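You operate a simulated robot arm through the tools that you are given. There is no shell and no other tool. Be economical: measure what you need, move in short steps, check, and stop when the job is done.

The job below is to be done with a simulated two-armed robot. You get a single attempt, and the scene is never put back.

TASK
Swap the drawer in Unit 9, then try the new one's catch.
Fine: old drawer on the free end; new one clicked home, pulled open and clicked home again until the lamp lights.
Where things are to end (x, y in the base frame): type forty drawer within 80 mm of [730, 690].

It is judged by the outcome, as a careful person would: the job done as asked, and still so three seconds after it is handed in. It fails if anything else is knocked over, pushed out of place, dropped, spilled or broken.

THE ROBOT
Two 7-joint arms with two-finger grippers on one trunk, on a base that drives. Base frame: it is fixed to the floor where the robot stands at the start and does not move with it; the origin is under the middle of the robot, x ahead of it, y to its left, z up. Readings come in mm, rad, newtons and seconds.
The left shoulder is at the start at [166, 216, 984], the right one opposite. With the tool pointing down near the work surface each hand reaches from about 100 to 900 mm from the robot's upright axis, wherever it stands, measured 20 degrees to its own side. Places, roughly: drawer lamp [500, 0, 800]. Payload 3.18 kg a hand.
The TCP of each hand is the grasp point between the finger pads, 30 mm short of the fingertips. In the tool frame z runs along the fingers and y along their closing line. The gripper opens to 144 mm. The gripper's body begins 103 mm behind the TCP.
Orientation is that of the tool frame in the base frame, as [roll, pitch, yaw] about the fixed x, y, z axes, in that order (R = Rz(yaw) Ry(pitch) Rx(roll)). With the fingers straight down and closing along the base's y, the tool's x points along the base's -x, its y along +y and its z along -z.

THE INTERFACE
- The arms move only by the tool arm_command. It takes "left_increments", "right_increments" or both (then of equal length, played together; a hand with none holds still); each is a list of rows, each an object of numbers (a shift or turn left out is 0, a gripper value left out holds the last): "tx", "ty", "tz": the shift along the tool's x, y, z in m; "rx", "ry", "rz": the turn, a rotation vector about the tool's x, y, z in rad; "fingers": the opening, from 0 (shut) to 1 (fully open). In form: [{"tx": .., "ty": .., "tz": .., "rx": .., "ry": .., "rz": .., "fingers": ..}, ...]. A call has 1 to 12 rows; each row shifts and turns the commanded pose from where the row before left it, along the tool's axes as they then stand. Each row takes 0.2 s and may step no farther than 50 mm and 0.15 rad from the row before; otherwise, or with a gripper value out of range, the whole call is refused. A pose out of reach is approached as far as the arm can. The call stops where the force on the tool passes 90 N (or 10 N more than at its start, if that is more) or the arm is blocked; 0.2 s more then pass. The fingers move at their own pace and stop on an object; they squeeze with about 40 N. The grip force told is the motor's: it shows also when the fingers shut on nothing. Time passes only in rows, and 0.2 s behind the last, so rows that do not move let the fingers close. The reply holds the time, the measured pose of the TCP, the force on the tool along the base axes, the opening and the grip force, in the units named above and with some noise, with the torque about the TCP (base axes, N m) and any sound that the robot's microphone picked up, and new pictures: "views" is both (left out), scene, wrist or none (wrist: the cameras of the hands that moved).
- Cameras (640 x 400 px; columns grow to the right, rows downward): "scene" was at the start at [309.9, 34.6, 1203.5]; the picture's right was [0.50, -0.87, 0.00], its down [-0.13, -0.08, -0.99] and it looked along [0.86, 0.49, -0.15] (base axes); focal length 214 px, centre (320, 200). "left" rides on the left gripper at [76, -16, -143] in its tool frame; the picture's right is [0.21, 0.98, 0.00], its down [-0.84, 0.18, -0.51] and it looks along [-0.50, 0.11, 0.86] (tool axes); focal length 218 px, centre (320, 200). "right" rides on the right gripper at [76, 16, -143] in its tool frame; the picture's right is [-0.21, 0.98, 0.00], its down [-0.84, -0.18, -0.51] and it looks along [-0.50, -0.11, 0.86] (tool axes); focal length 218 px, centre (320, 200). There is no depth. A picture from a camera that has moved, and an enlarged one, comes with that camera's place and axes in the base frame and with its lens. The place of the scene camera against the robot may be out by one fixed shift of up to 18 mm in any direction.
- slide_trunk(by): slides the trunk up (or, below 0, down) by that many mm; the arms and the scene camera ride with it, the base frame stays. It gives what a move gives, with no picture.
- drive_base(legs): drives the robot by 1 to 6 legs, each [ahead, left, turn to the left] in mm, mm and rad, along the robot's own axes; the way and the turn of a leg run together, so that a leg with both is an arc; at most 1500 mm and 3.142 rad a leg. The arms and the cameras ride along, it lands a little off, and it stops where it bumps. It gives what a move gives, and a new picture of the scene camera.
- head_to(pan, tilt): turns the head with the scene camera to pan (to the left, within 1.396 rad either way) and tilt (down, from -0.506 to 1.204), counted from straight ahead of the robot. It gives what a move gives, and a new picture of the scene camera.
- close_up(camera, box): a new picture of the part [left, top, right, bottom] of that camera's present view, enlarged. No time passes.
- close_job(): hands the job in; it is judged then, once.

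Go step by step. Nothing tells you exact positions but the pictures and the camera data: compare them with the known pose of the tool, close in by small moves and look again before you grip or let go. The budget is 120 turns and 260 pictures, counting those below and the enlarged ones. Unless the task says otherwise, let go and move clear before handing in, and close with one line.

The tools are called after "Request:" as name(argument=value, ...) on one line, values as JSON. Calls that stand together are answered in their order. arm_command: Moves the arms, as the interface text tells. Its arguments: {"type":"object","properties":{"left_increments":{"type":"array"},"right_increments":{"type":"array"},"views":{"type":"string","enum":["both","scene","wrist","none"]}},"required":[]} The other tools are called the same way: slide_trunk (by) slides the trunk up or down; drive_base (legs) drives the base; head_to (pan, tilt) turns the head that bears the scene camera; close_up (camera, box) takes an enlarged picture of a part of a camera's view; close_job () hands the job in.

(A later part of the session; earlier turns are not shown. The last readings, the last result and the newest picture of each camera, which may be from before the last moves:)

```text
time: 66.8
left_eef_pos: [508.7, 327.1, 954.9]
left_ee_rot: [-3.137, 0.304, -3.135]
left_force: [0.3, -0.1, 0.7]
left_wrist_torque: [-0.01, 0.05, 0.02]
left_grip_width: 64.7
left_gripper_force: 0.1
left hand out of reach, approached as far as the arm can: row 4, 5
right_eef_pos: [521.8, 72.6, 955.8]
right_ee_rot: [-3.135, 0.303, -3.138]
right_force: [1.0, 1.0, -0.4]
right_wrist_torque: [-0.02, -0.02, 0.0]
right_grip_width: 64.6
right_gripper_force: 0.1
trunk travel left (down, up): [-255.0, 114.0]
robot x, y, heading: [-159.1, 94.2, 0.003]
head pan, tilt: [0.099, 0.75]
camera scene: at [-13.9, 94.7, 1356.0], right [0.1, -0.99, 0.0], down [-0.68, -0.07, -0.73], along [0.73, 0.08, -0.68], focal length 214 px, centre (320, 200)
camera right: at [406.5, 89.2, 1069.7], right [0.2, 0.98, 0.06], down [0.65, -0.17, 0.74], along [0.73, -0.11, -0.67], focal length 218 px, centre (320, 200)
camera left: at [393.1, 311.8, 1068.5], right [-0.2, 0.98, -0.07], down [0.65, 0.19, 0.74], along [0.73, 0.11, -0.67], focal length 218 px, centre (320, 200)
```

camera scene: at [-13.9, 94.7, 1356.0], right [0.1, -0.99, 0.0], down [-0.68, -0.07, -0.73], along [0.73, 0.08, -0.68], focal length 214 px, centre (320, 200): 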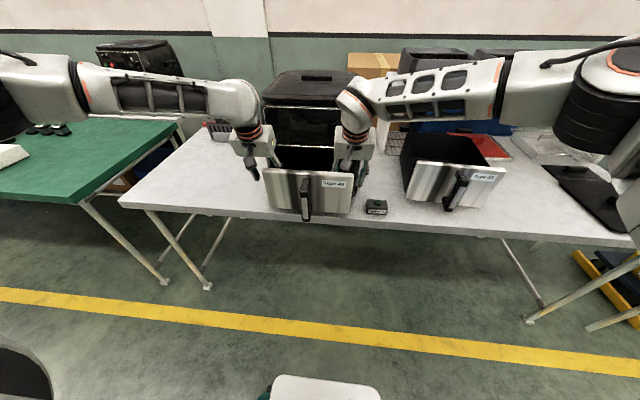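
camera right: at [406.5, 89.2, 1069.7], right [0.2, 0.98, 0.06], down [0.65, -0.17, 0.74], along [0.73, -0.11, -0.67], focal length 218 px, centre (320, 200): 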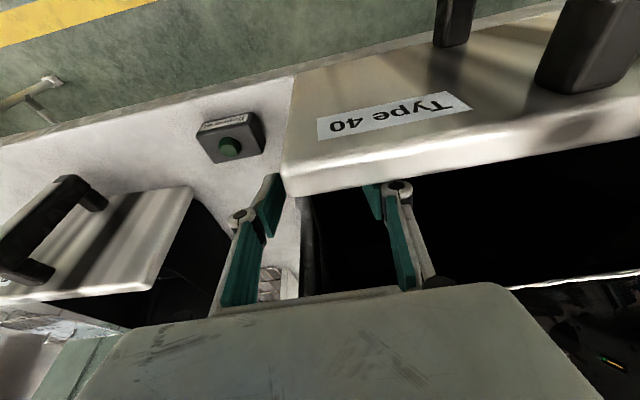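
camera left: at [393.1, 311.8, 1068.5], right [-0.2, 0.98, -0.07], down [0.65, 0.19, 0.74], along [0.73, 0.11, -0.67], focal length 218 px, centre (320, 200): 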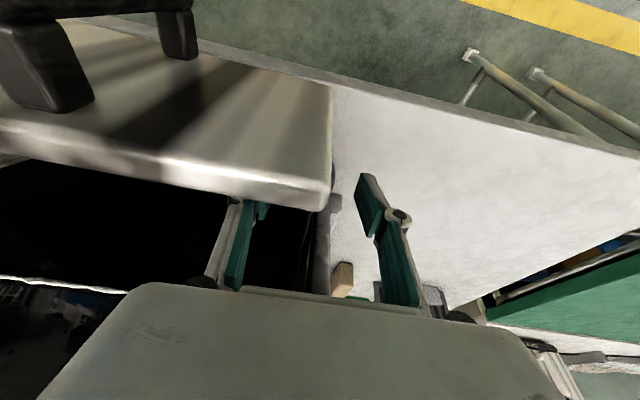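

Both pairs of fingers now straddle the walls below the rims. I close both hands.

Request:
arm_command(left_increments=[{"fingers": 0.2}, {"fingers": 0}, {"fingers": 0}, {"fingers": 0}], right_increments=[{"fingers": 0.2}, {"fingers": 0}, {"fingers": 0}, {"fingers": 0}], views="wrist")

```text
time: 67.8
left_eef_pos: [510.1, 329.9, 955.3]
left_ee_rot: [-3.141, 0.303, -3.137]
left_force: [-4.9, 11.7, 2.5]
left_wrist_torque: [0.43, -0.24, -0.45]
left_grip_width: 6.3
left_gripper_force: 35.2
right_eef_pos: [522.4, 70.4, 955.6]
right_ee_rot: [-3.137, 0.305, -3.138]
right_force: [4.1, -11.3, 0.3]
right_wrist_torque: [-0.15, 0.24, -0.47]
right_grip_width: 6.1
right_gripper_force: 35.0
trunk travel left (down, up): [-255.0, 114.0]
robot x, y, heading: [-160.4, 98.3, 0.003]
head pan, tilt: [0.099, 0.75]
camera right: at [407.5, 88.6, 1069.3], right [0.2, 0.98, 0.06], down [0.65, -0.17, 0.74], along [0.73, -0.11, -0.67], focal length 218 px, centre (320, 200)
camera left: at [393.6, 312.8, 1068.0], right [-0.2, 0.98, -0.06], down [0.65, 0.18, 0.74], along [0.73, 0.11, -0.67], focal length 218 px, centre (320, 200)
```

right: 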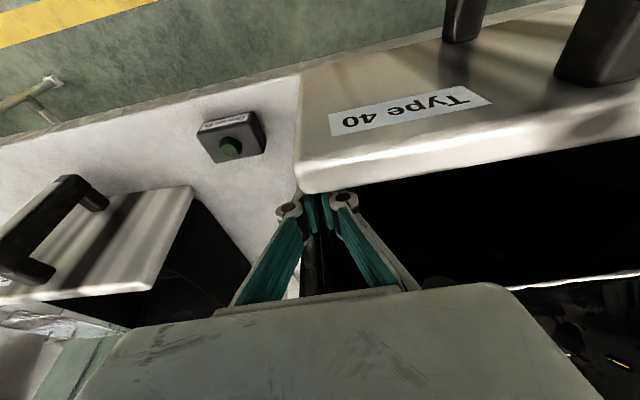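
left: 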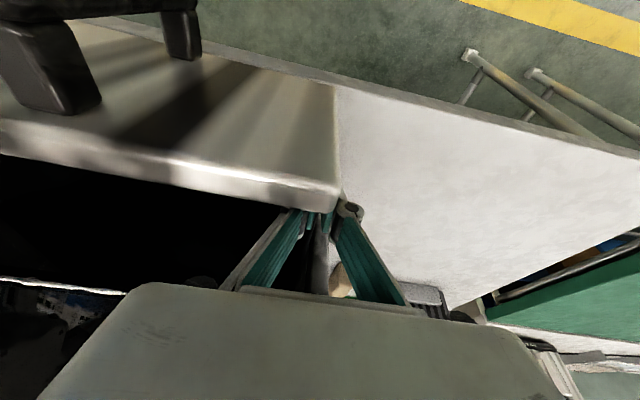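

Both walls (6 mm) are held firmly, drawer centred at y≈200. I pull it out by driving the base straight back, and check the loads part-way.

Request:
drive_base(legs=[[-90, 0, 0]])

Request:
drive_base(legs=[[-110, 0, 0]])

```text
time: 68.9
left_eef_pos: [417.9, 327.8, 953.6]
left_ee_rot: [-3.139, 0.302, -3.137]
left_force: [-4.3, 20.9, -3.7]
left_wrist_torque: [0.65, 0.34, -0.31]
left_grip_width: 6.2
left_gripper_force: 35.3
right_eef_pos: [429.9, 70.5, 955.6]
right_ee_rot: [-3.136, 0.303, -3.14]
right_force: [3.5, -20.0, -0.7]
right_wrist_torque: [-0.38, 0.03, -0.49]
right_grip_width: 6.0
right_gripper_force: 35.4
trunk travel left (down, up): [-255.0, 114.0]
robot x, y, heading: [-253.0, 97.0, 0.004]
head pan, tilt: [0.099, 0.75]
camera scene: at [-105.1, 94.4, 1355.8], right [0.1, -0.99, 0.0], down [-0.68, -0.07, -0.73], along [0.73, 0.07, -0.68], focal length 214 px, centre (320, 200)
```

scene: 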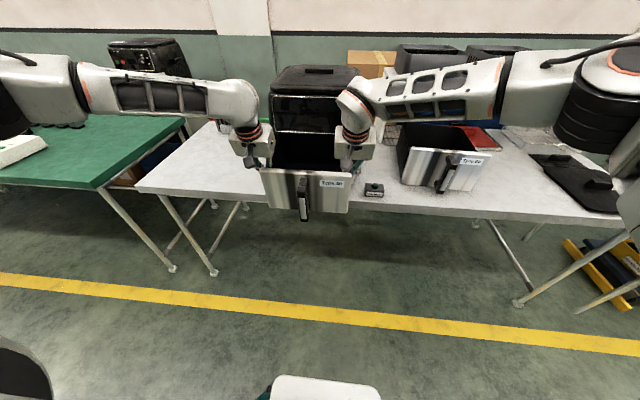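

```text
time: 70.1
left_eef_pos: [311.4, 328.2, 953.6]
left_ee_rot: [-3.14, 0.301, -3.135]
left_force: [-3.5, -0.2, -3.1]
left_wrist_torque: [0.11, 0.37, -0.4]
left_grip_width: 6.2
left_gripper_force: 35.1
right_eef_pos: [324.5, 70.1, 956.6]
right_ee_rot: [-3.134, 0.305, -3.14]
right_force: [2.6, 1.2, -1.7]
right_wrist_torque: [0.1, 0.0, -0.24]
right_grip_width: 5.9
right_gripper_force: 35.8
trunk travel left (down, up): [-255.0, 114.0]
robot x, y, heading: [-354.3, 99.7, 0.004]
head pan, tilt: [0.099, 0.75]
camera scene: at [-211.2, 94.2, 1355.8], right [0.1, -0.99, 0.0], down [-0.68, -0.07, -0.73], along [0.73, 0.07, -0.68], focal length 214 px, centre (320, 200)
```

scene: 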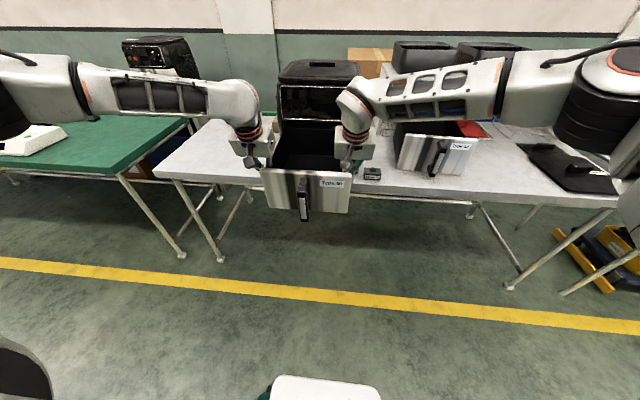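

The drawer is completely out and light (about 5 N total). I lift it slightly, then drive left along the aisle to the free end.

Request:
arm_command(left_increments=[{"tz": -0.0096, "tx": -0.003}, {"tz": -0.0096, "tx": -0.003}, {"tz": -0.0096, "tx": -0.003}, {"tx": 0}], right_increments=[{"tz": -0.0096, "tx": -0.003}, {"tz": -0.0096, "tx": -0.003}, {"tz": -0.0096, "tx": -0.003}, {"tx": 0}], views="none")

Request:
drive_base(legs=[[0, 490, 0]])

```text
time: 71.1
left_eef_pos: [313.1, 328.5, 981.5]
left_ee_rot: [-3.139, 0.297, -3.139]
left_force: [-5.1, 0.2, -4.2]
left_wrist_torque: [0.11, 1.48, -0.56]
left_grip_width: 6.3
left_gripper_force: 35.3
right_eef_pos: [324.9, 69.7, 985.0]
right_ee_rot: [-3.136, 0.302, -3.14]
right_force: [3.8, 0.7, -9.7]
right_wrist_torque: [0.16, 0.93, -0.44]
right_grip_width: 6.0
right_gripper_force: 35.2
trunk travel left (down, up): [-255.0, 114.0]
robot x, y, heading: [-355.3, 97.3, 0.001]
head pan, tilt: [0.099, 0.75]
```

```text
time: 73.0
left_eef_pos: [316.4, 416.4, 985.1]
left_ee_rot: [-3.136, 0.307, 3.134]
left_force: [-8.6, -2.3, 2.5]
left_wrist_torque: [-1.29, -0.63, -1.42]
left_grip_width: 11.2
left_gripper_force: 40.1
right_eef_pos: [320.5, 146.2, 979.9]
right_ee_rot: [-3.111, 0.279, 3.108]
right_force: [6.2, -1.0, -8.4]
right_wrist_torque: [-0.36, 1.27, -1.23]
right_grip_width: 9.2
right_gripper_force: 40.5
trunk travel left (down, up): [-255.0, 114.0]
robot x, y, heading: [-356.3, 195.5, -0.005]
head pan, tilt: [0.099, 0.75]
stopped in leg 1: the force on the tool passed its limit at 103 N (the readings are from after the stop); the commanded pose is now the measured one
camera scene: at [-210.7, 188.7, 1355.8], right [0.1, -1.0, 0.0], down [-0.68, -0.06, -0.73], along [0.73, 0.07, -0.68], focal length 214 px, centre (320, 200)
```

scene: 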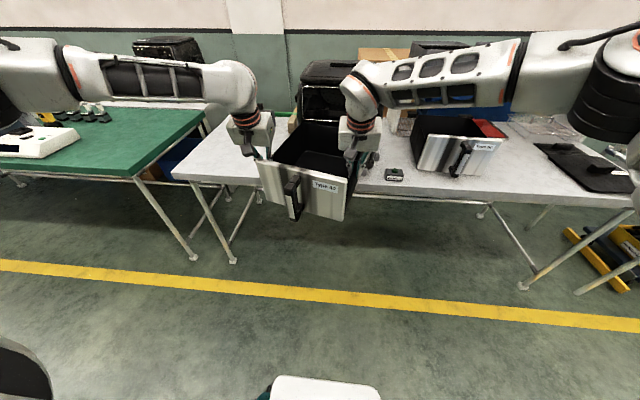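

The drawer's back end was still inside the unit and it caught when I drove sideways; the drive stopped. I look closely before correcting.

Request:
close_up(camera="scene", box=[220, 50, 440, 230])

Request:
arm_command(left_increments=[{"tx": 0}], right_increments=[{"tx": 0}], views="wrist")

```text
2.22 times, centred on (330, 140) of scene
camera zoom: at [-210.7, 188.7, 1355.8], right [0.1, -1.0, 0.0], down [-0.68, -0.06, -0.73], along [0.73, 0.07, -0.68], focal length 477 px, centre (298, 333)
```

zoom: 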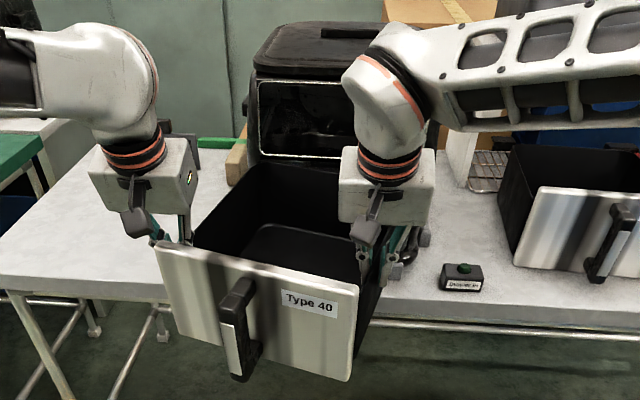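

```text
time: 73.3
left_eef_pos: [316.2, 418.1, 985.5]
left_ee_rot: [-3.137, 0.307, 3.137]
left_force: [-5.0, -5.5, 2.5]
left_wrist_torque: [-1.34, 0.28, -1.67]
left_grip_width: 11.3
left_gripper_force: 39.8
right_eef_pos: [320.1, 147.9, 981.0]
right_ee_rot: [-3.113, 0.279, 3.11]
right_force: [1.9, -5.0, -8.7]
right_wrist_torque: [-1.09, 0.49, -1.5]
right_grip_width: 9.5
right_gripper_force: 39.6
trunk travel left (down, up): [-255.0, 114.0]
robot x, y, heading: [-357.7, 194.3, -0.002]
head pan, tilt: [0.099, 0.75]
camera right: at [209.5, 172.2, 1096.6], right [0.24, 0.97, 0.03], down [0.66, -0.19, 0.72], along [0.71, -0.15, -0.69], focal length 218 px, centre (320, 200)
camera left: at [199.7, 401.7, 1098.7], right [-0.19, 0.98, -0.07], down [0.65, 0.18, 0.74], along [0.73, 0.1, -0.67], focal length 218 px, centre (320, 200)
```

right: 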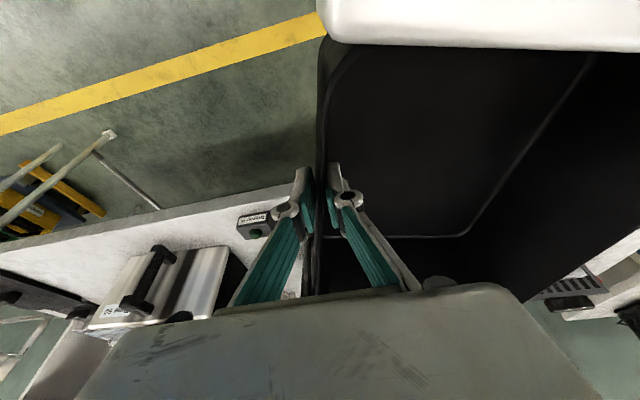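
left: 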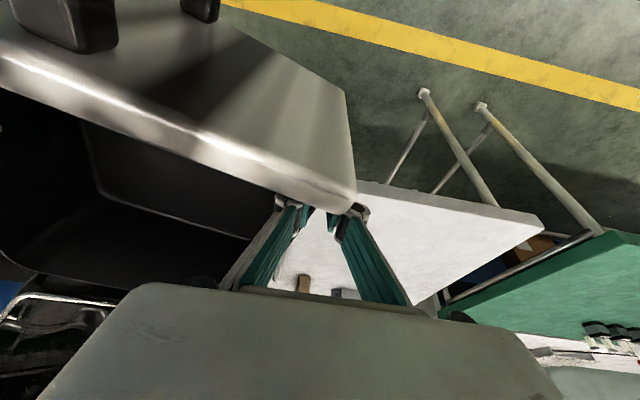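

The drawer is skewed with its back end still just at the unit's mouth; the loads are small now. Pulling straight back frees it, so I drive back.

Request:
drive_base(legs=[[-100, 0, 0]])

Request:
close_up(camera="scene", box=[220, 40, 440, 230])

```text
time: 74.5
left_eef_pos: [216.6, 420.2, 984.5]
left_ee_rot: [-3.136, 0.307, -3.141]
left_force: [-11.3, -1.0, 6.8]
left_wrist_torque: [-1.15, 0.12, -1.53]
left_grip_width: 11.6
left_gripper_force: 40.1
right_eef_pos: [221.1, 150.8, 982.4]
right_ee_rot: [-3.114, 0.28, 3.114]
right_force: [10.1, 2.2, -12.8]
right_wrist_torque: [-1.41, 0.09, -1.45]
right_grip_width: 9.6
right_gripper_force: 40.0
trunk travel left (down, up): [-255.0, 114.0]
robot x, y, heading: [-458.4, 192.8, -0.002]
head pan, tilt: [0.099, 0.75]
camera scene: at [-310.6, 190.1, 1355.7], right [0.1, -1.0, 0.0], down [-0.68, -0.07, -0.73], along [0.73, 0.07, -0.68], focal length 214 px, centre (320, 200)
```

scene: 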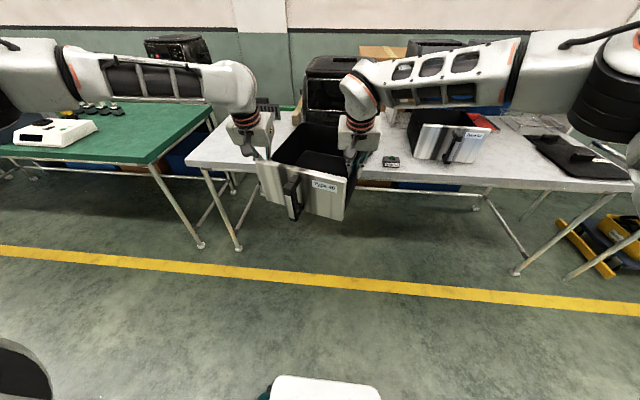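

```text
2.11 times, centred on (330, 135) of scene
camera zoom: at [-310.6, 190.1, 1355.7], right [0.1, -1.0, 0.0], down [-0.68, -0.07, -0.73], along [0.73, 0.07, -0.68], focal length 452 px, centre (299, 337)
```

zoom: 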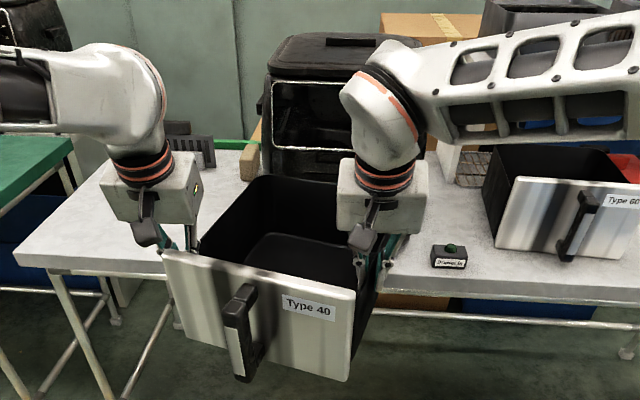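

The drawer is free and held securely, a bit skewed, and the unit has not moved visibly. I drive left to the free end first, then look.

Request:
drive_base(legs=[[0, 426, 0]])

Request:
drive_base(legs=[[300, 0, 0]])

```text
time: 78.8
left_eef_pos: [212.9, 857.0, 984.0]
left_ee_rot: [-3.136, 0.305, -3.135]
left_force: [-10.6, -1.9, 6.4]
left_wrist_torque: [-1.18, 0.22, -1.52]
left_grip_width: 11.5
left_gripper_force: 39.8
right_eef_pos: [221.7, 588.1, 981.4]
right_ee_rot: [-3.113, 0.281, 3.125]
right_force: [10.7, 2.1, -11.6]
right_wrist_torque: [-1.27, 0.02, -1.41]
right_grip_width: 9.5
right_gripper_force: 39.9
trunk travel left (down, up): [-255.0, 114.0]
robot x, y, heading: [-457.8, 624.0, 0.009]
head pan, tilt: [0.099, 0.75]
camera scene: at [-311.2, 623.0, 1355.7], right [0.11, -0.99, 0.0], down [-0.68, -0.07, -0.73], along [0.73, 0.08, -0.68], focal length 214 px, centre (320, 200)
```

scene: 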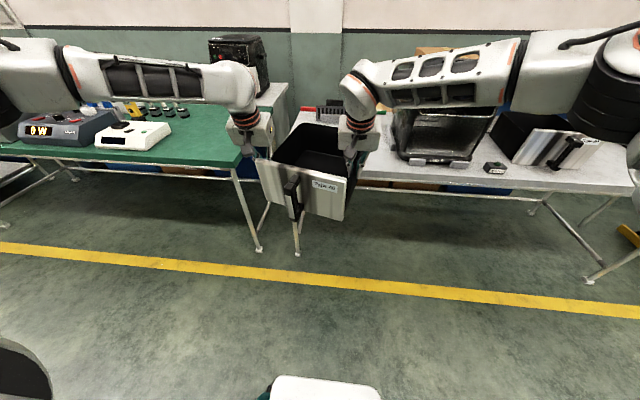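

```text
time: 80.8
left_eef_pos: [512.8, 853.2, 983.9]
left_ee_rot: [-3.136, 0.305, 3.139]
left_force: [-11.4, -1.5, 5.8]
left_wrist_torque: [-1.08, 0.24, -1.45]
left_grip_width: 11.3
left_gripper_force: 39.9
right_eef_pos: [518.4, 585.2, 980.4]
right_ee_rot: [-3.113, 0.278, 3.115]
right_force: [10.9, 2.9, -11.1]
right_wrist_torque: [-0.98, -0.01, -1.34]
right_grip_width: 9.5
right_gripper_force: 39.8
trunk travel left (down, up): [-255.0, 114.0]
robot x, y, heading: [-161.7, 627.6, 0.003]
head pan, tilt: [0.099, 0.75]
camera scene: at [-14.1, 622.7, 1355.6], right [0.1, -1.0, 0.0], down [-0.68, -0.07, -0.73], along [0.73, 0.07, -0.68], focal length 214 px, centre (320, 200)
```

scene: 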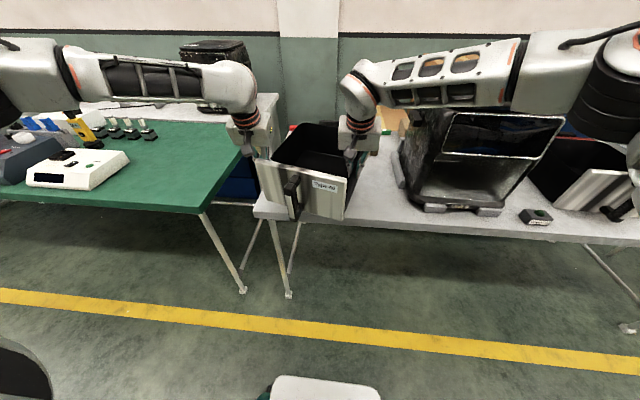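

Request:
drive_base(legs=[[125, -8, 0]])

Request:
arm_command(left_increments=[{"tx": 0}], right_increments=[{"tx": 0}], views="wrist")

Request:
close_up(camera="scene", box=[220, 80, 440, 230])

```text
time: 82.1
left_eef_pos: [633.1, 843.7, 984.1]
left_ee_rot: [-3.136, 0.305, 3.138]
left_force: [-10.8, -2.2, 4.1]
left_wrist_torque: [-0.98, 0.93, -1.57]
left_grip_width: 11.3
left_gripper_force: 39.8
right_eef_pos: [638.9, 576.2, 979.2]
right_ee_rot: [-3.113, 0.279, 3.114]
right_force: [10.9, 2.9, -11.7]
right_wrist_torque: [-1.03, -0.63, -1.31]
right_grip_width: 9.1
right_gripper_force: 40.0
trunk travel left (down, up): [-255.0, 114.0]
robot x, y, heading: [-42.9, 616.6, -0.001]
head pan, tilt: [0.099, 0.75]
camera scene: at [106.5, 614.2, 1355.6], right [0.1, -1.0, 0.0], down [-0.68, -0.07, -0.73], along [0.73, 0.07, -0.68], focal length 214 px, centre (320, 200)
```

scene: 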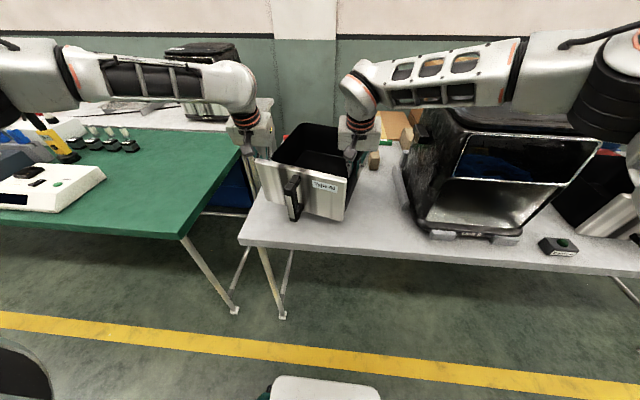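

```text
time: 82.5
left_eef_pos: [631.3, 841.5, 985.4]
left_ee_rot: [-3.135, 0.304, 3.133]
left_force: [-10.4, -1.1, 3.9]
left_wrist_torque: [-1.2, 0.47, -1.71]
left_grip_width: 10.8
left_gripper_force: 40.1
right_eef_pos: [637.7, 574.3, 981.2]
right_ee_rot: [-3.11, 0.283, 3.111]
right_force: [10.4, 2.2, -10.0]
right_wrist_torque: [-0.53, -0.24, -1.32]
right_grip_width: 9.2
right_gripper_force: 39.6
trunk travel left (down, up): [-255.0, 114.0]
robot x, y, heading: [-42.3, 617.4, 0.004]
head pan, tilt: [0.099, 0.75]
camera right: at [526.3, 598.5, 1096.2], right [0.24, 0.97, 0.03], down [0.66, -0.18, 0.73], along [0.71, -0.15, -0.69], focal length 218 px, centre (320, 200)
camera left: at [514.8, 827.9, 1098.6], right [-0.19, 0.98, -0.07], down [0.65, 0.18, 0.74], along [0.73, 0.1, -0.67], focal length 218 px, centre (320, 200)
```

right: 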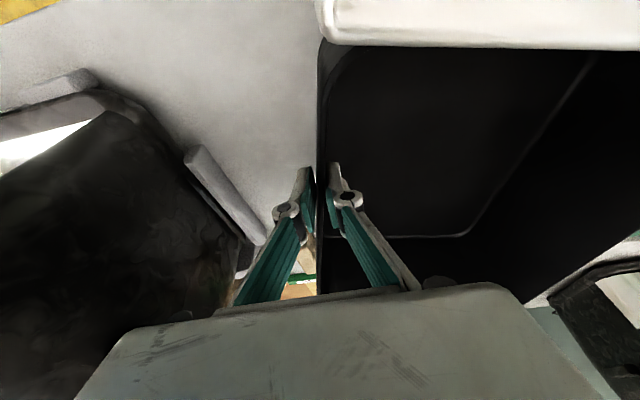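
left: 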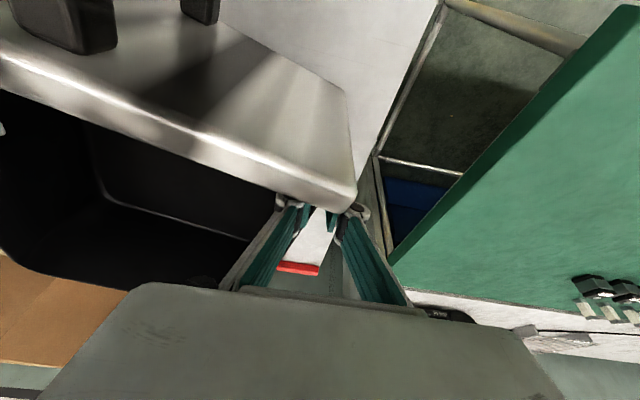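

```text
2.67 times, centred on (330, 155) of scene
camera zoom: at [105.2, 614.4, 1355.8], right [0.1, -1.0, 0.0], down [-0.68, -0.07, -0.73], along [0.73, 0.07, -0.68], focal length 572 px, centre (293, 320)
```

zoom: 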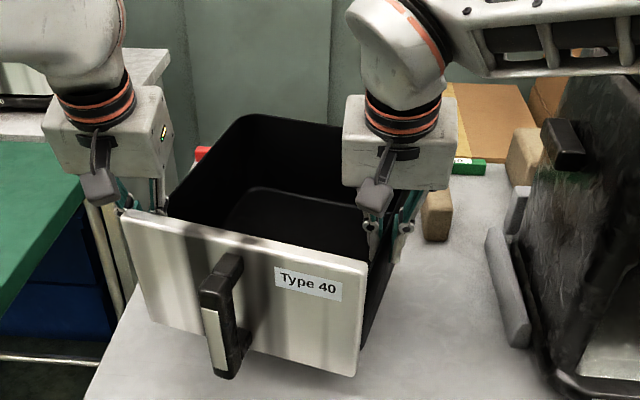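

The drawer hangs over the free end, centre about [712, 665], clear of everything. I nudge forward a little and lower it slowly until it touches the table.

Request:
drive_base(legs=[[22, 8, 0]])

Request:
arm_command(left_increments=[{"tz": 0.0096, "tx": 0.003}, {"tz": 0.0096, "tx": 0.003}, {"tz": 0.0096, "tx": 0.003}, {"tz": 0.0096, "tx": 0.003}], right_increments=[{"tz": 0.0096, "tx": 0.003}, {"tz": 0.0096, "tx": 0.003}, {"tz": 0.0096, "tx": 0.003}, {"tz": 0.0096, "tx": 0.003}], views="scene")

```text
time: 83.3
left_eef_pos: [653.5, 851.1, 986.1]
left_ee_rot: [-3.135, 0.306, 3.138]
left_force: [-9.1, -1.9, 3.0]
left_wrist_torque: [-1.03, 1.02, -1.65]
left_grip_width: 11.0
left_gripper_force: 40.1
right_eef_pos: [658.8, 583.0, 979.8]
right_ee_rot: [-3.112, 0.281, 3.113]
right_force: [10.9, 2.1, -9.7]
right_wrist_torque: [-0.97, -0.65, -1.26]
right_grip_width: 9.5
right_gripper_force: 40.0
trunk travel left (down, up): [-255.0, 114.0]
robot x, y, heading: [-21.2, 622.9, -0.002]
head pan, tilt: [0.099, 0.75]
camera scene: at [127.1, 622.8, 1355.7], right [0.1, -1.0, 0.0], down [-0.68, -0.07, -0.73], along [0.73, 0.07, -0.68], focal length 214 px, centre (320, 200)
```

scene: 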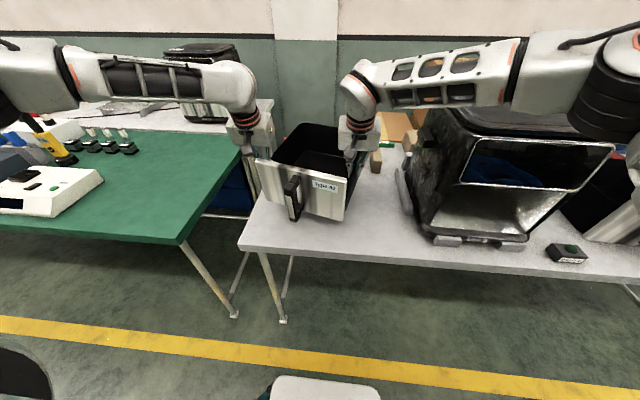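

```text
time: 84.3
left_eef_pos: [649.8, 851.3, 945.9]
left_ee_rot: [-3.132, 0.305, 3.136]
left_force: [-8.8, -7.6, 2.5]
left_wrist_torque: [-0.98, 0.85, -1.5]
left_grip_width: 10.5
left_gripper_force: 39.9
left hand out of reach, approached as far as the arm can: row 4
right_eef_pos: [656.6, 582.6, 939.6]
right_ee_rot: [-3.114, 0.281, 3.116]
right_force: [10.7, 8.1, -7.7]
right_wrist_torque: [-0.5, -0.6, -1.12]
right_grip_width: 9.4
right_gripper_force: 39.7
trunk travel left (down, up): [-255.0, 114.0]
robot x, y, heading: [-23.1, 628.8, -0.004]
head pan, tilt: [0.099, 0.75]
camera scene: at [126.7, 622.4, 1355.6], right [0.1, -1.0, 0.0], down [-0.68, -0.07, -0.73], along [0.73, 0.07, -0.68], focal length 214 px, centre (320, 200)
```

scene: 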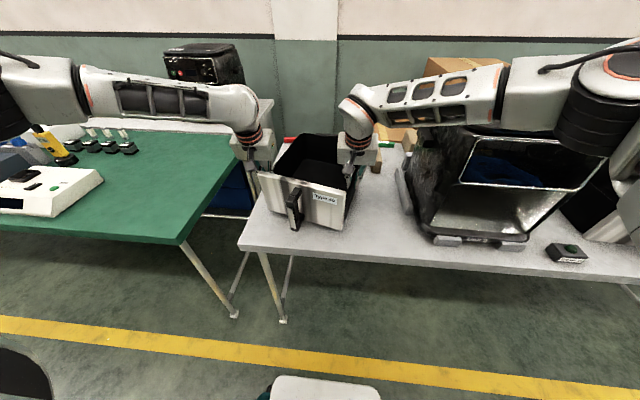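

Request:
arm_command(left_increments=[{"tz": 0.005, "tx": 0.0015}, {"tz": 0.005, "tx": 0.0015}, {"tz": 0.005, "tx": 0.0015}], right_increments=[{"tz": 0.005, "tx": 0.0015}, {"tz": 0.005, "tx": 0.0015}, {"tz": 0.005, "tx": 0.0015}], views="none")

Request:
close_up(camera="scene", box=[220, 100, 440, 260])

```text
time: 85.1
left_eef_pos: [646.5, 853.6, 930.2]
left_ee_rot: [-3.126, 0.307, 3.137]
left_force: [-7.9, -27.4, -0.6]
left_wrist_torque: [-1.14, 0.46, -1.46]
left_grip_width: 10.1
left_gripper_force: 40.4
left hand out of reach, approached as far as the arm can: row 2
right_eef_pos: [656.1, 584.5, 924.8]
right_ee_rot: [-3.116, 0.28, 3.115]
right_force: [7.2, 26.5, -6.4]
right_wrist_torque: [0.26, -0.19, -0.92]
right_grip_width: 8.6
right_gripper_force: 39.8
trunk travel left (down, up): [-255.0, 114.0]
robot x, y, heading: [-17.2, 627.1, -0.002]
head pan, tilt: [0.099, 0.75]
```

```text
2.50 times, centred on (330, 180) of scene
camera zoom: at [126.5, 622.4, 1355.7], right [0.1, -1.0, 0.0], down [-0.68, -0.07, -0.73], along [0.73, 0.07, -0.68], focal length 536 px, centre (295, 250)
```

zoom: 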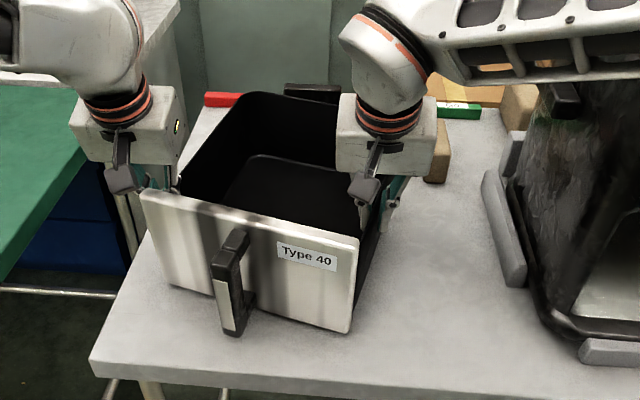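

Request:
arm_command(left_increments=[{"tz": 0.004, "tx": 0.001}, {"tz": 0.004, "tx": 0.001}, {"tx": 0}], right_increments=[{"tz": 0.004, "tx": 0.001, "ty": 0.003}, {"tz": 0.004, "tx": 0.001}, {"tx": 0}], views="none")

Request:
close_up(camera="scene", box=[220, 100, 440, 260])

```text
time: 85.9
left_eef_pos: [645.2, 854.8, 927.4]
left_ee_rot: [-3.125, 0.308, 3.141]
left_force: [-5.9, -29.2, 4.1]
left_wrist_torque: [-0.95, 1.64, -1.56]
left_grip_width: 9.8
left_gripper_force: 39.6
left hand out of reach, approached as far as the arm can: row 2
right_eef_pos: [658.5, 588.7, 919.9]
right_ee_rot: [-3.119, 0.287, 3.116]
right_force: [9.9, 34.2, 20.2]
right_wrist_torque: [0.15, 1.33, -1.15]
right_grip_width: 8.6
right_gripper_force: 39.2
trunk travel left (down, up): [-255.0, 114.0]
robot x, y, heading: [-18.0, 629.4, -0.004]
head pan, tilt: [0.099, 0.75]
```

```text
2.50 times, centred on (330, 180) of scene
camera zoom: at [124.3, 623.0, 1356.3], right [0.1, -1.0, 0.0], down [-0.68, -0.07, -0.73], along [0.73, 0.07, -0.68], focal length 536 px, centre (295, 250)
```

zoom: 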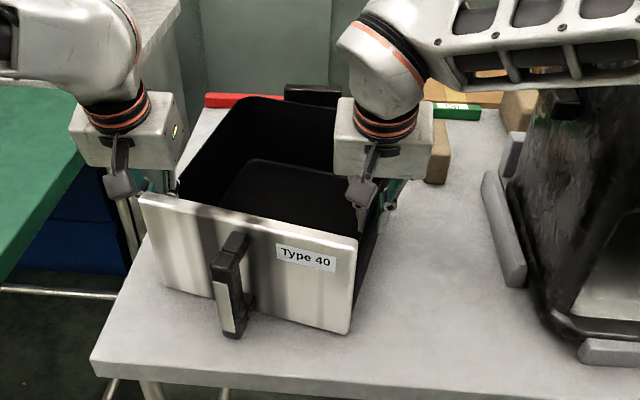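

The table now carries it (vertical load reversed). I open both hands and check before lifting away.

Request:
arm_command(left_increments=[{"fingers": 0.15}, {"fingers": 0.3}, {"fingers": 0.35}], right_increments=[{"fingers": 0.15}, {"fingers": 0.3}, {"fingers": 0.35}], views="wrist")

```text
time: 86.7
left_eef_pos: [647.0, 859.5, 924.4]
left_ee_rot: [-3.135, 0.308, 3.138]
left_force: [0.4, -0.2, -0.2]
left_wrist_torque: [-0.02, -0.01, 0.01]
left_grip_width: 50.5
left_gripper_force: 0.1
right_eef_pos: [656.8, 583.6, 914.6]
right_ee_rot: [-3.114, 0.281, 3.115]
right_force: [-0.5, 0.0, -0.4]
right_wrist_torque: [-0.02, -0.02, 0.01]
right_grip_width: 50.4
right_gripper_force: 0.1
trunk travel left (down, up): [-255.0, 114.0]
robot x, y, heading: [-18.6, 626.3, -0.003]
head pan, tilt: [0.099, 0.75]
camera right: at [546.2, 607.4, 1031.0], right [0.24, 0.97, 0.03], down [0.66, -0.18, 0.73], along [0.71, -0.15, -0.69], focal length 218 px, centre (320, 200)
camera left: at [529.3, 844.2, 1037.0], right [-0.19, 0.98, -0.07], down [0.65, 0.18, 0.74], along [0.73, 0.1, -0.67], focal length 218 px, centre (320, 200)
```

right: 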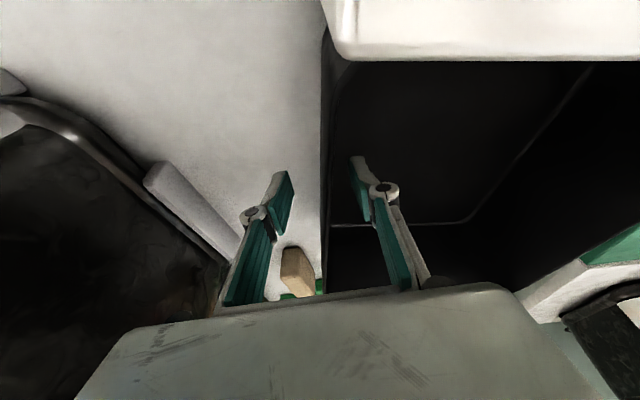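
left: 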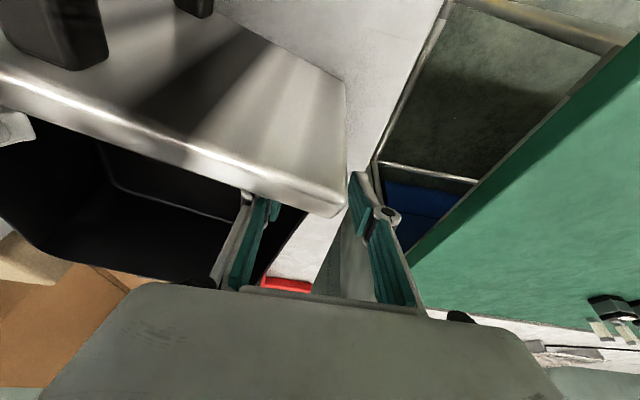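

The drawer sits on the table by itself. I lift both hands straight up and clear.

Request:
arm_command(left_increments=[{"tz": -0.0287, "tx": -0.0089}, {"tz": -0.0287, "tx": -0.0089}, {"tz": -0.0287, "tx": -0.0089}, {"tz": -0.0287, "tx": -0.0089}, {"tz": -0.0287, "tx": -0.0089}, {"tx": 0}], right_increments=[{"tz": -0.0287, "tx": -0.0089}, {"tz": -0.0287, "tx": -0.0089}, {"tz": -0.0287, "tx": -0.0089}, {"tz": -0.0287, "tx": -0.0089}, {"tz": -0.0287, "tx": -0.0089}, {"tx": 0}], views="both")

Request:
drive_base(legs=[[-260, 0, 0]])

```text
time: 88.1
left_eef_pos: [644.5, 858.4, 1073.6]
left_ee_rot: [-3.137, 0.305, 3.137]
left_force: [0.5, 0.1, 0.8]
left_wrist_torque: [0.0, 0.02, 0.0]
left_grip_width: 50.7
left_gripper_force: 0.1
right_eef_pos: [661.9, 587.7, 1068.2]
right_ee_rot: [-3.111, 0.282, 3.113]
right_force: [0.3, 0.2, 0.1]
right_wrist_torque: [0.0, 0.0, -0.01]
right_grip_width: 50.4
right_gripper_force: 0.0
trunk travel left (down, up): [-255.0, 114.0]
robot x, y, heading: [-19.6, 624.1, -0.004]
head pan, tilt: [0.099, 0.75]
camera scene: at [126.4, 622.3, 1355.6], right [0.1, -1.0, 0.0], down [-0.68, -0.07, -0.73], along [0.73, 0.07, -0.68], focal length 214 px, centre (320, 200)
camera right: at [550.1, 611.6, 1184.6], right [0.24, 0.97, 0.03], down [0.66, -0.18, 0.73], along [0.71, -0.15, -0.69], focal length 218 px, centre (320, 200)
camera left: at [527.9, 843.3, 1188.3], right [-0.19, 0.98, -0.07], down [0.65, 0.18, 0.74], along [0.73, 0.1, -0.67], focal length 218 px, centre (320, 200)
```

scene: 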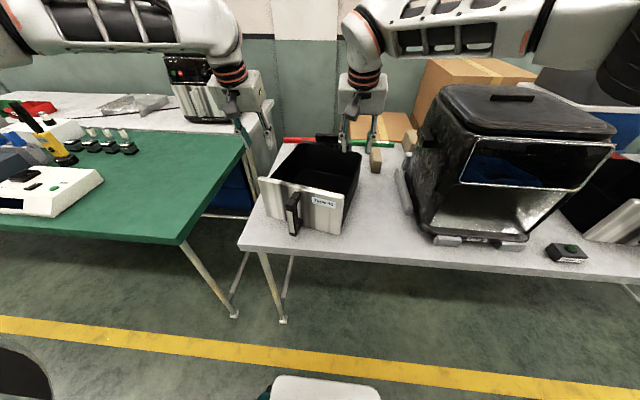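
right: 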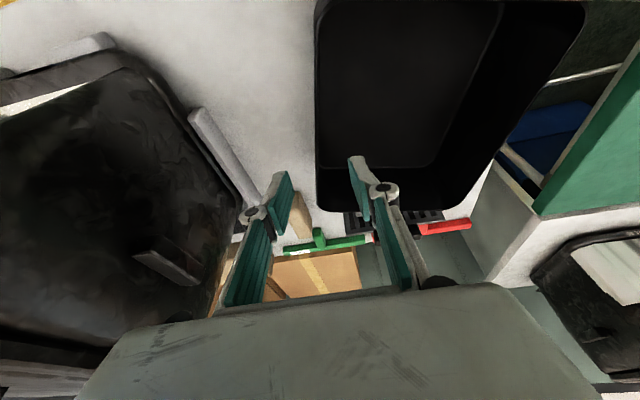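
left: 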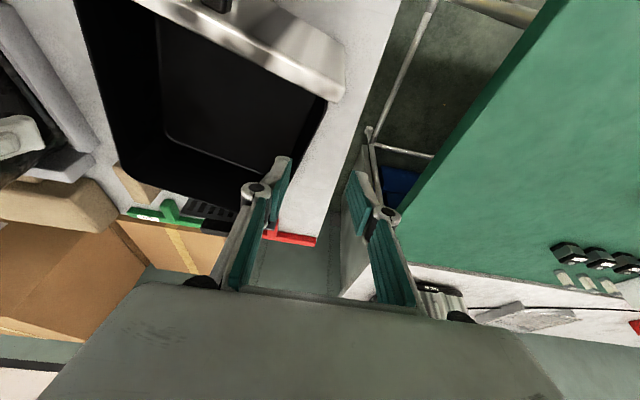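

```text
time: 90.0
left_eef_pos: [380.0, 854.8, 1074.6]
left_ee_rot: [-3.134, 0.306, 3.132]
left_force: [-0.2, 0.1, 0.9]
left_wrist_torque: [0.02, -0.01, -0.01]
left_grip_width: 50.4
left_gripper_force: 0.0
right_eef_pos: [396.1, 583.4, 1068.8]
right_ee_rot: [-3.113, 0.283, 3.103]
right_force: [0.0, 0.2, 1.1]
right_wrist_torque: [0.0, -0.01, -0.03]
right_grip_width: 50.5
right_gripper_force: 0.0
trunk travel left (down, up): [-255.0, 114.0]
robot x, y, heading: [-288.2, 627.5, -0.01]
head pan, tilt: [0.099, 0.75]
camera scene: at [-139.2, 622.8, 1355.8], right [0.09, -1.0, 0.0], down [-0.68, -0.06, -0.73], along [0.73, 0.07, -0.68], focal length 214 px, centre (320, 200)
```

scene: 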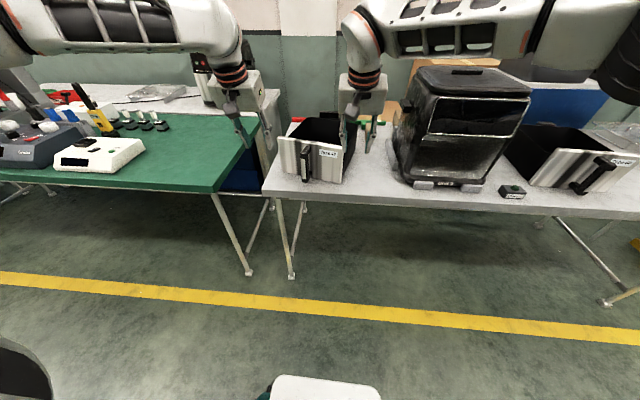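

The Type 40 drawer stands at about [729, 691], well placed. Now I drive over to the Type 60 drawer and look at it from in front.

Request:
drive_base(legs=[[0, -1000, 0.01]])

Request:
close_up(camera="scene", box=[200, 60, 440, 230])

```text
time: 99.0
left_eef_pos: [370.0, -145.8, 1073.9]
left_ee_rot: [-3.136, 0.307, 3.12]
left_force: [-0.8, 0.1, 0.7]
left_wrist_torque: [-0.03, -0.04, 0.01]
left_grip_width: 50.1
left_gripper_force: 0.1
right_eef_pos: [380.6, -417.6, 1070.1]
right_ee_rot: [-3.11, 0.281, 3.095]
right_force: [-0.3, 0.2, -0.7]
right_wrist_torque: [0.0, 0.0, 0.0]
right_grip_width: 50.4
right_gripper_force: 0.0
trunk travel left (down, up): [-255.0, 114.0]
robot x, y, heading: [-298.0, -365.0, -0.018]
head pan, tilt: [0.099, 0.75]
camera scene: at [-153.1, -372.6, 1355.8], right [0.08, -1.0, 0.0], down [-0.68, -0.05, -0.73], along [0.73, 0.06, -0.68], focal length 214 px, centre (320, 200)
```

scene: 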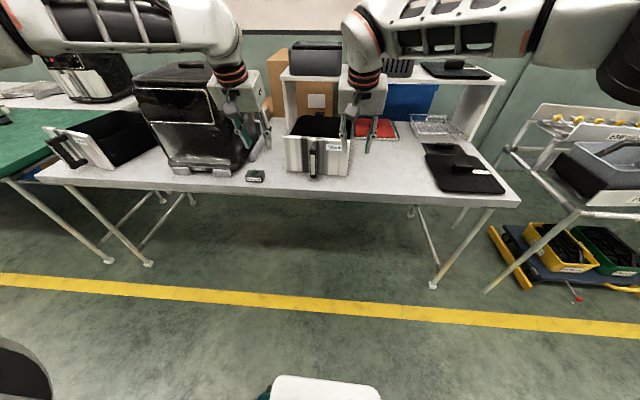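

```text
2.35 times, centred on (320, 145) of scene
camera zoom: at [-153.1, -372.6, 1355.8], right [0.08, -1.0, 0.0], down [-0.68, -0.05, -0.73], along [0.73, 0.06, -0.68], focal length 505 px, centre (320, 329)
```

zoom: 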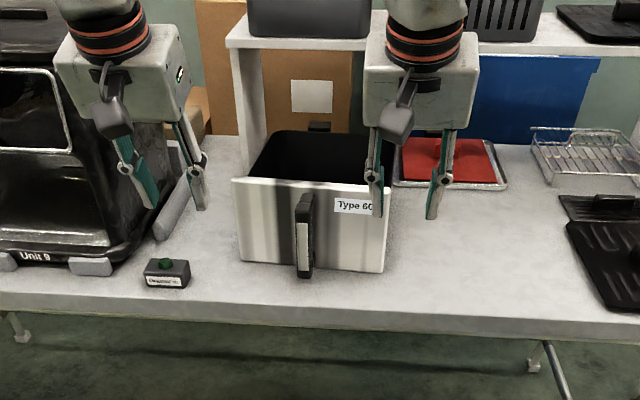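

The Type 60 drawer's face is at about x 590, y -168 to -426, nearly square to me. I drive forward with the hands high above it and use the wrist cameras.

Request:
drive_base(legs=[[225, -18, 0]])

Request:
arm_command(left_increments=[{"tx": 0, "fingers": 0.45}], right_increments=[{"rz": -0.02, "rx": -0.028, "fingers": 0.45}], views="both")

```text
time: 100.8
left_eef_pos: [597.0, -162.1, 1074.0]
left_ee_rot: [-3.138, 0.306, 3.127]
left_force: [0.2, 0.0, -0.2]
left_wrist_torque: [0.01, 0.01, -0.02]
left_grip_width: 50.4
left_gripper_force: 0.1
right_eef_pos: [610.3, -431.7, 1068.7]
right_ee_rot: [-3.111, 0.282, 3.102]
right_force: [0.6, 0.0, 0.4]
right_wrist_torque: [0.03, 0.02, 0.01]
right_grip_width: 50.2
right_gripper_force: 0.1
trunk travel left (down, up): [-255.0, 114.0]
robot x, y, heading: [-72.5, -389.2, -0.011]
head pan, tilt: [0.099, 0.75]
camera scene: at [76.3, -393.0, 1355.7], right [0.09, -1.0, 0.0], down [-0.68, -0.06, -0.73], along [0.73, 0.06, -0.68], focal length 214 px, centre (320, 200)
```

scene: 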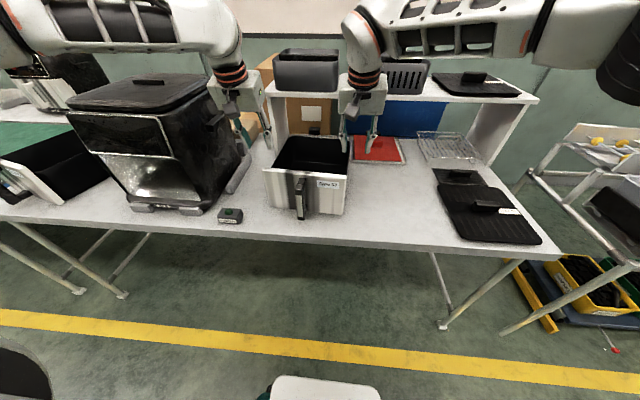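

```text
time: 101.2
left_eef_pos: [596.1, -161.9, 1076.0]
left_ee_rot: [-3.135, 0.307, 3.128]
left_force: [0.2, -0.5, 0.1]
left_wrist_torque: [0.02, -0.01, -0.04]
left_grip_width: 64.8
left_gripper_force: 0.1
right_eef_pos: [610.1, -433.1, 1069.9]
right_ee_rot: [-3.136, 0.28, 3.123]
right_force: [-0.8, 0.6, -0.2]
right_wrist_torque: [0.0, 0.01, -0.01]
right_grip_width: 64.8
right_gripper_force: 0.0
trunk travel left (down, up): [-255.0, 114.0]
robot x, y, heading: [-68.1, -390.6, -0.006]
head pan, tilt: [0.099, 0.75]
camera scene: at [75.4, -393.4, 1355.8], right [0.09, -1.0, 0.0], down [-0.68, -0.06, -0.73], along [0.73, 0.06, -0.68], focal length 214 px, centre (320, 200)
camera right: at [498.5, -413.3, 1185.5], right [0.22, 0.97, 0.05], down [0.67, -0.19, 0.72], along [0.71, -0.12, -0.69], focal length 218 px, centre (320, 200)
camera left: at [479.0, -176.3, 1188.8], right [-0.18, 0.98, -0.07], down [0.65, 0.17, 0.74], along [0.73, 0.09, -0.67], focal length 218 px, centre (320, 200)
```

scene: 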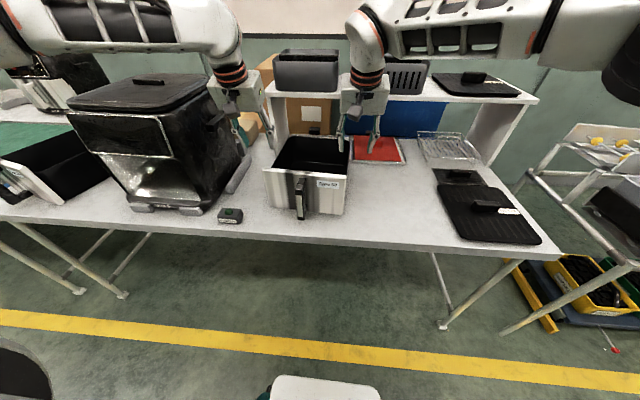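
right: 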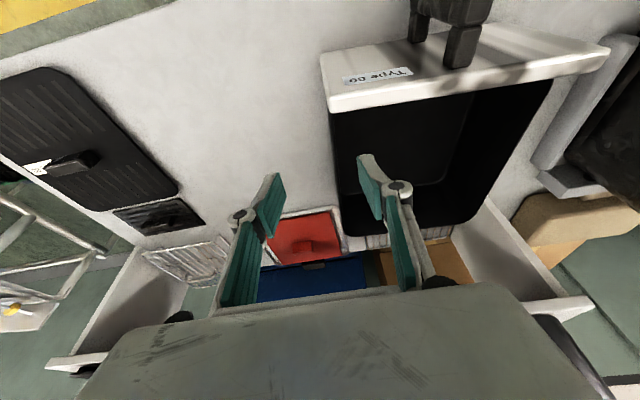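
left: 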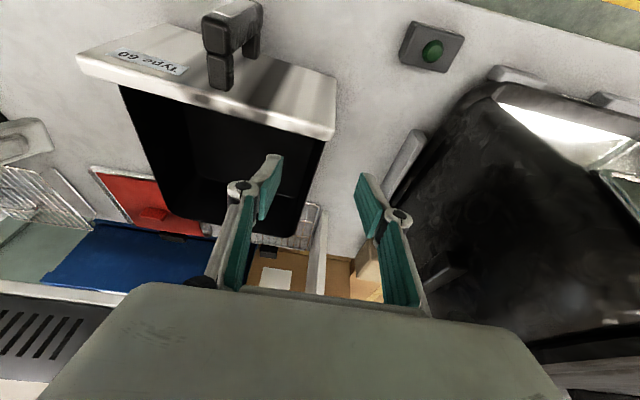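

The drawer's walls run at yaw ≈ -0.04, at about y -156 and -413 near x 640, rim z ≈ 940. I match the base heading and centre the hands over the walls.

Request:
drive_base(legs=[[38, 36, -0.035]])

Request:
arm_command(left_increments=[{"ty": -0.005}, {"tx": 0}], right_increments=[{"ty": 0.007}, {"tx": 0}], views="wrist")

```text
time: 102.2
left_eef_pos: [642.9, -151.1, 1074.3]
left_ee_rot: [-3.136, 0.304, 3.093]
left_force: [1.2, -0.3, 0.5]
left_wrist_torque: [-0.01, 0.02, -0.01]
left_grip_width: 64.8
left_gripper_force: 0.2
right_eef_pos: [647.5, -421.0, 1068.9]
right_ee_rot: [-3.135, 0.28, 3.091]
right_force: [-0.2, 0.9, -0.1]
right_wrist_torque: [-0.04, 0.01, -0.01]
right_grip_width: 64.7
right_gripper_force: 0.0
trunk travel left (down, up): [-255.0, 114.0]
robot x, y, heading: [-30.8, -354.7, -0.047]
head pan, tilt: [0.099, 0.75]
camera scene: at [115.7, -363.1, 1355.7], right [0.05, -1.0, 0.0], down [-0.68, -0.04, -0.73], along [0.73, 0.04, -0.68], focal length 214 px, centre (320, 200)
```

scene: 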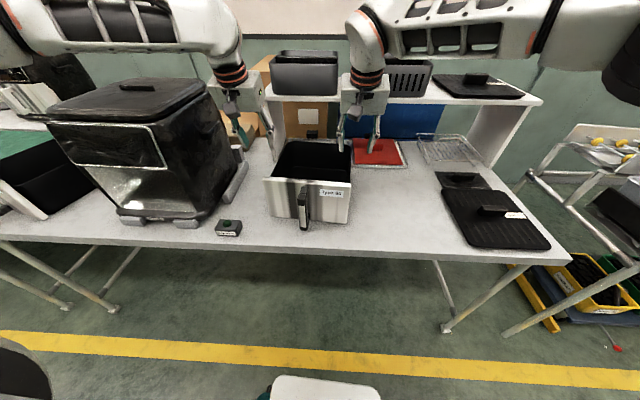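

```text
time: 102.8
left_eef_pos: [642.8, -156.3, 1075.4]
left_ee_rot: [-3.136, 0.307, 3.095]
left_force: [0.5, 0.1, 0.4]
left_wrist_torque: [0.02, 0.01, 0.0]
left_grip_width: 64.7
left_gripper_force: 0.0
right_eef_pos: [647.7, -414.9, 1068.6]
right_ee_rot: [-3.134, 0.282, 3.088]
right_force: [0.3, 0.1, 0.2]
right_wrist_torque: [-0.01, -0.01, 0.01]
right_grip_width: 64.9
right_gripper_force: 0.0
trunk travel left (down, up): [-255.0, 114.0]
robot x, y, heading: [-31.4, -354.4, -0.047]
head pan, tilt: [0.099, 0.75]
camera right: at [536.6, -391.6, 1185.0], right [0.25, 0.97, 0.05], down [0.66, -0.21, 0.72], along [0.71, -0.15, -0.69], focal length 218 px, centre (320, 200)
camera left: at [524.9, -165.5, 1188.4], right [-0.15, 0.99, -0.07], down [0.66, 0.15, 0.74], along [0.74, 0.07, -0.67], focal length 218 px, centre (320, 200)
```

right: 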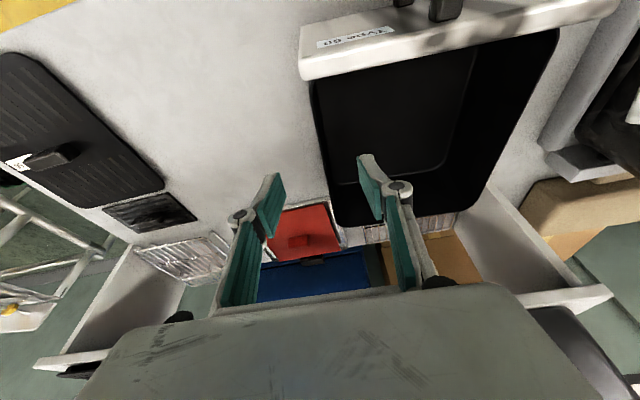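
left: 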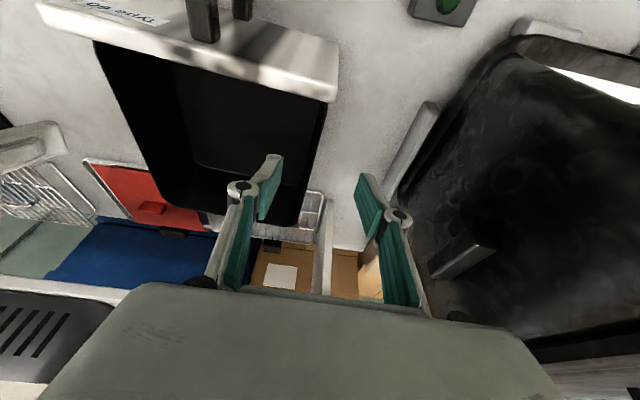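

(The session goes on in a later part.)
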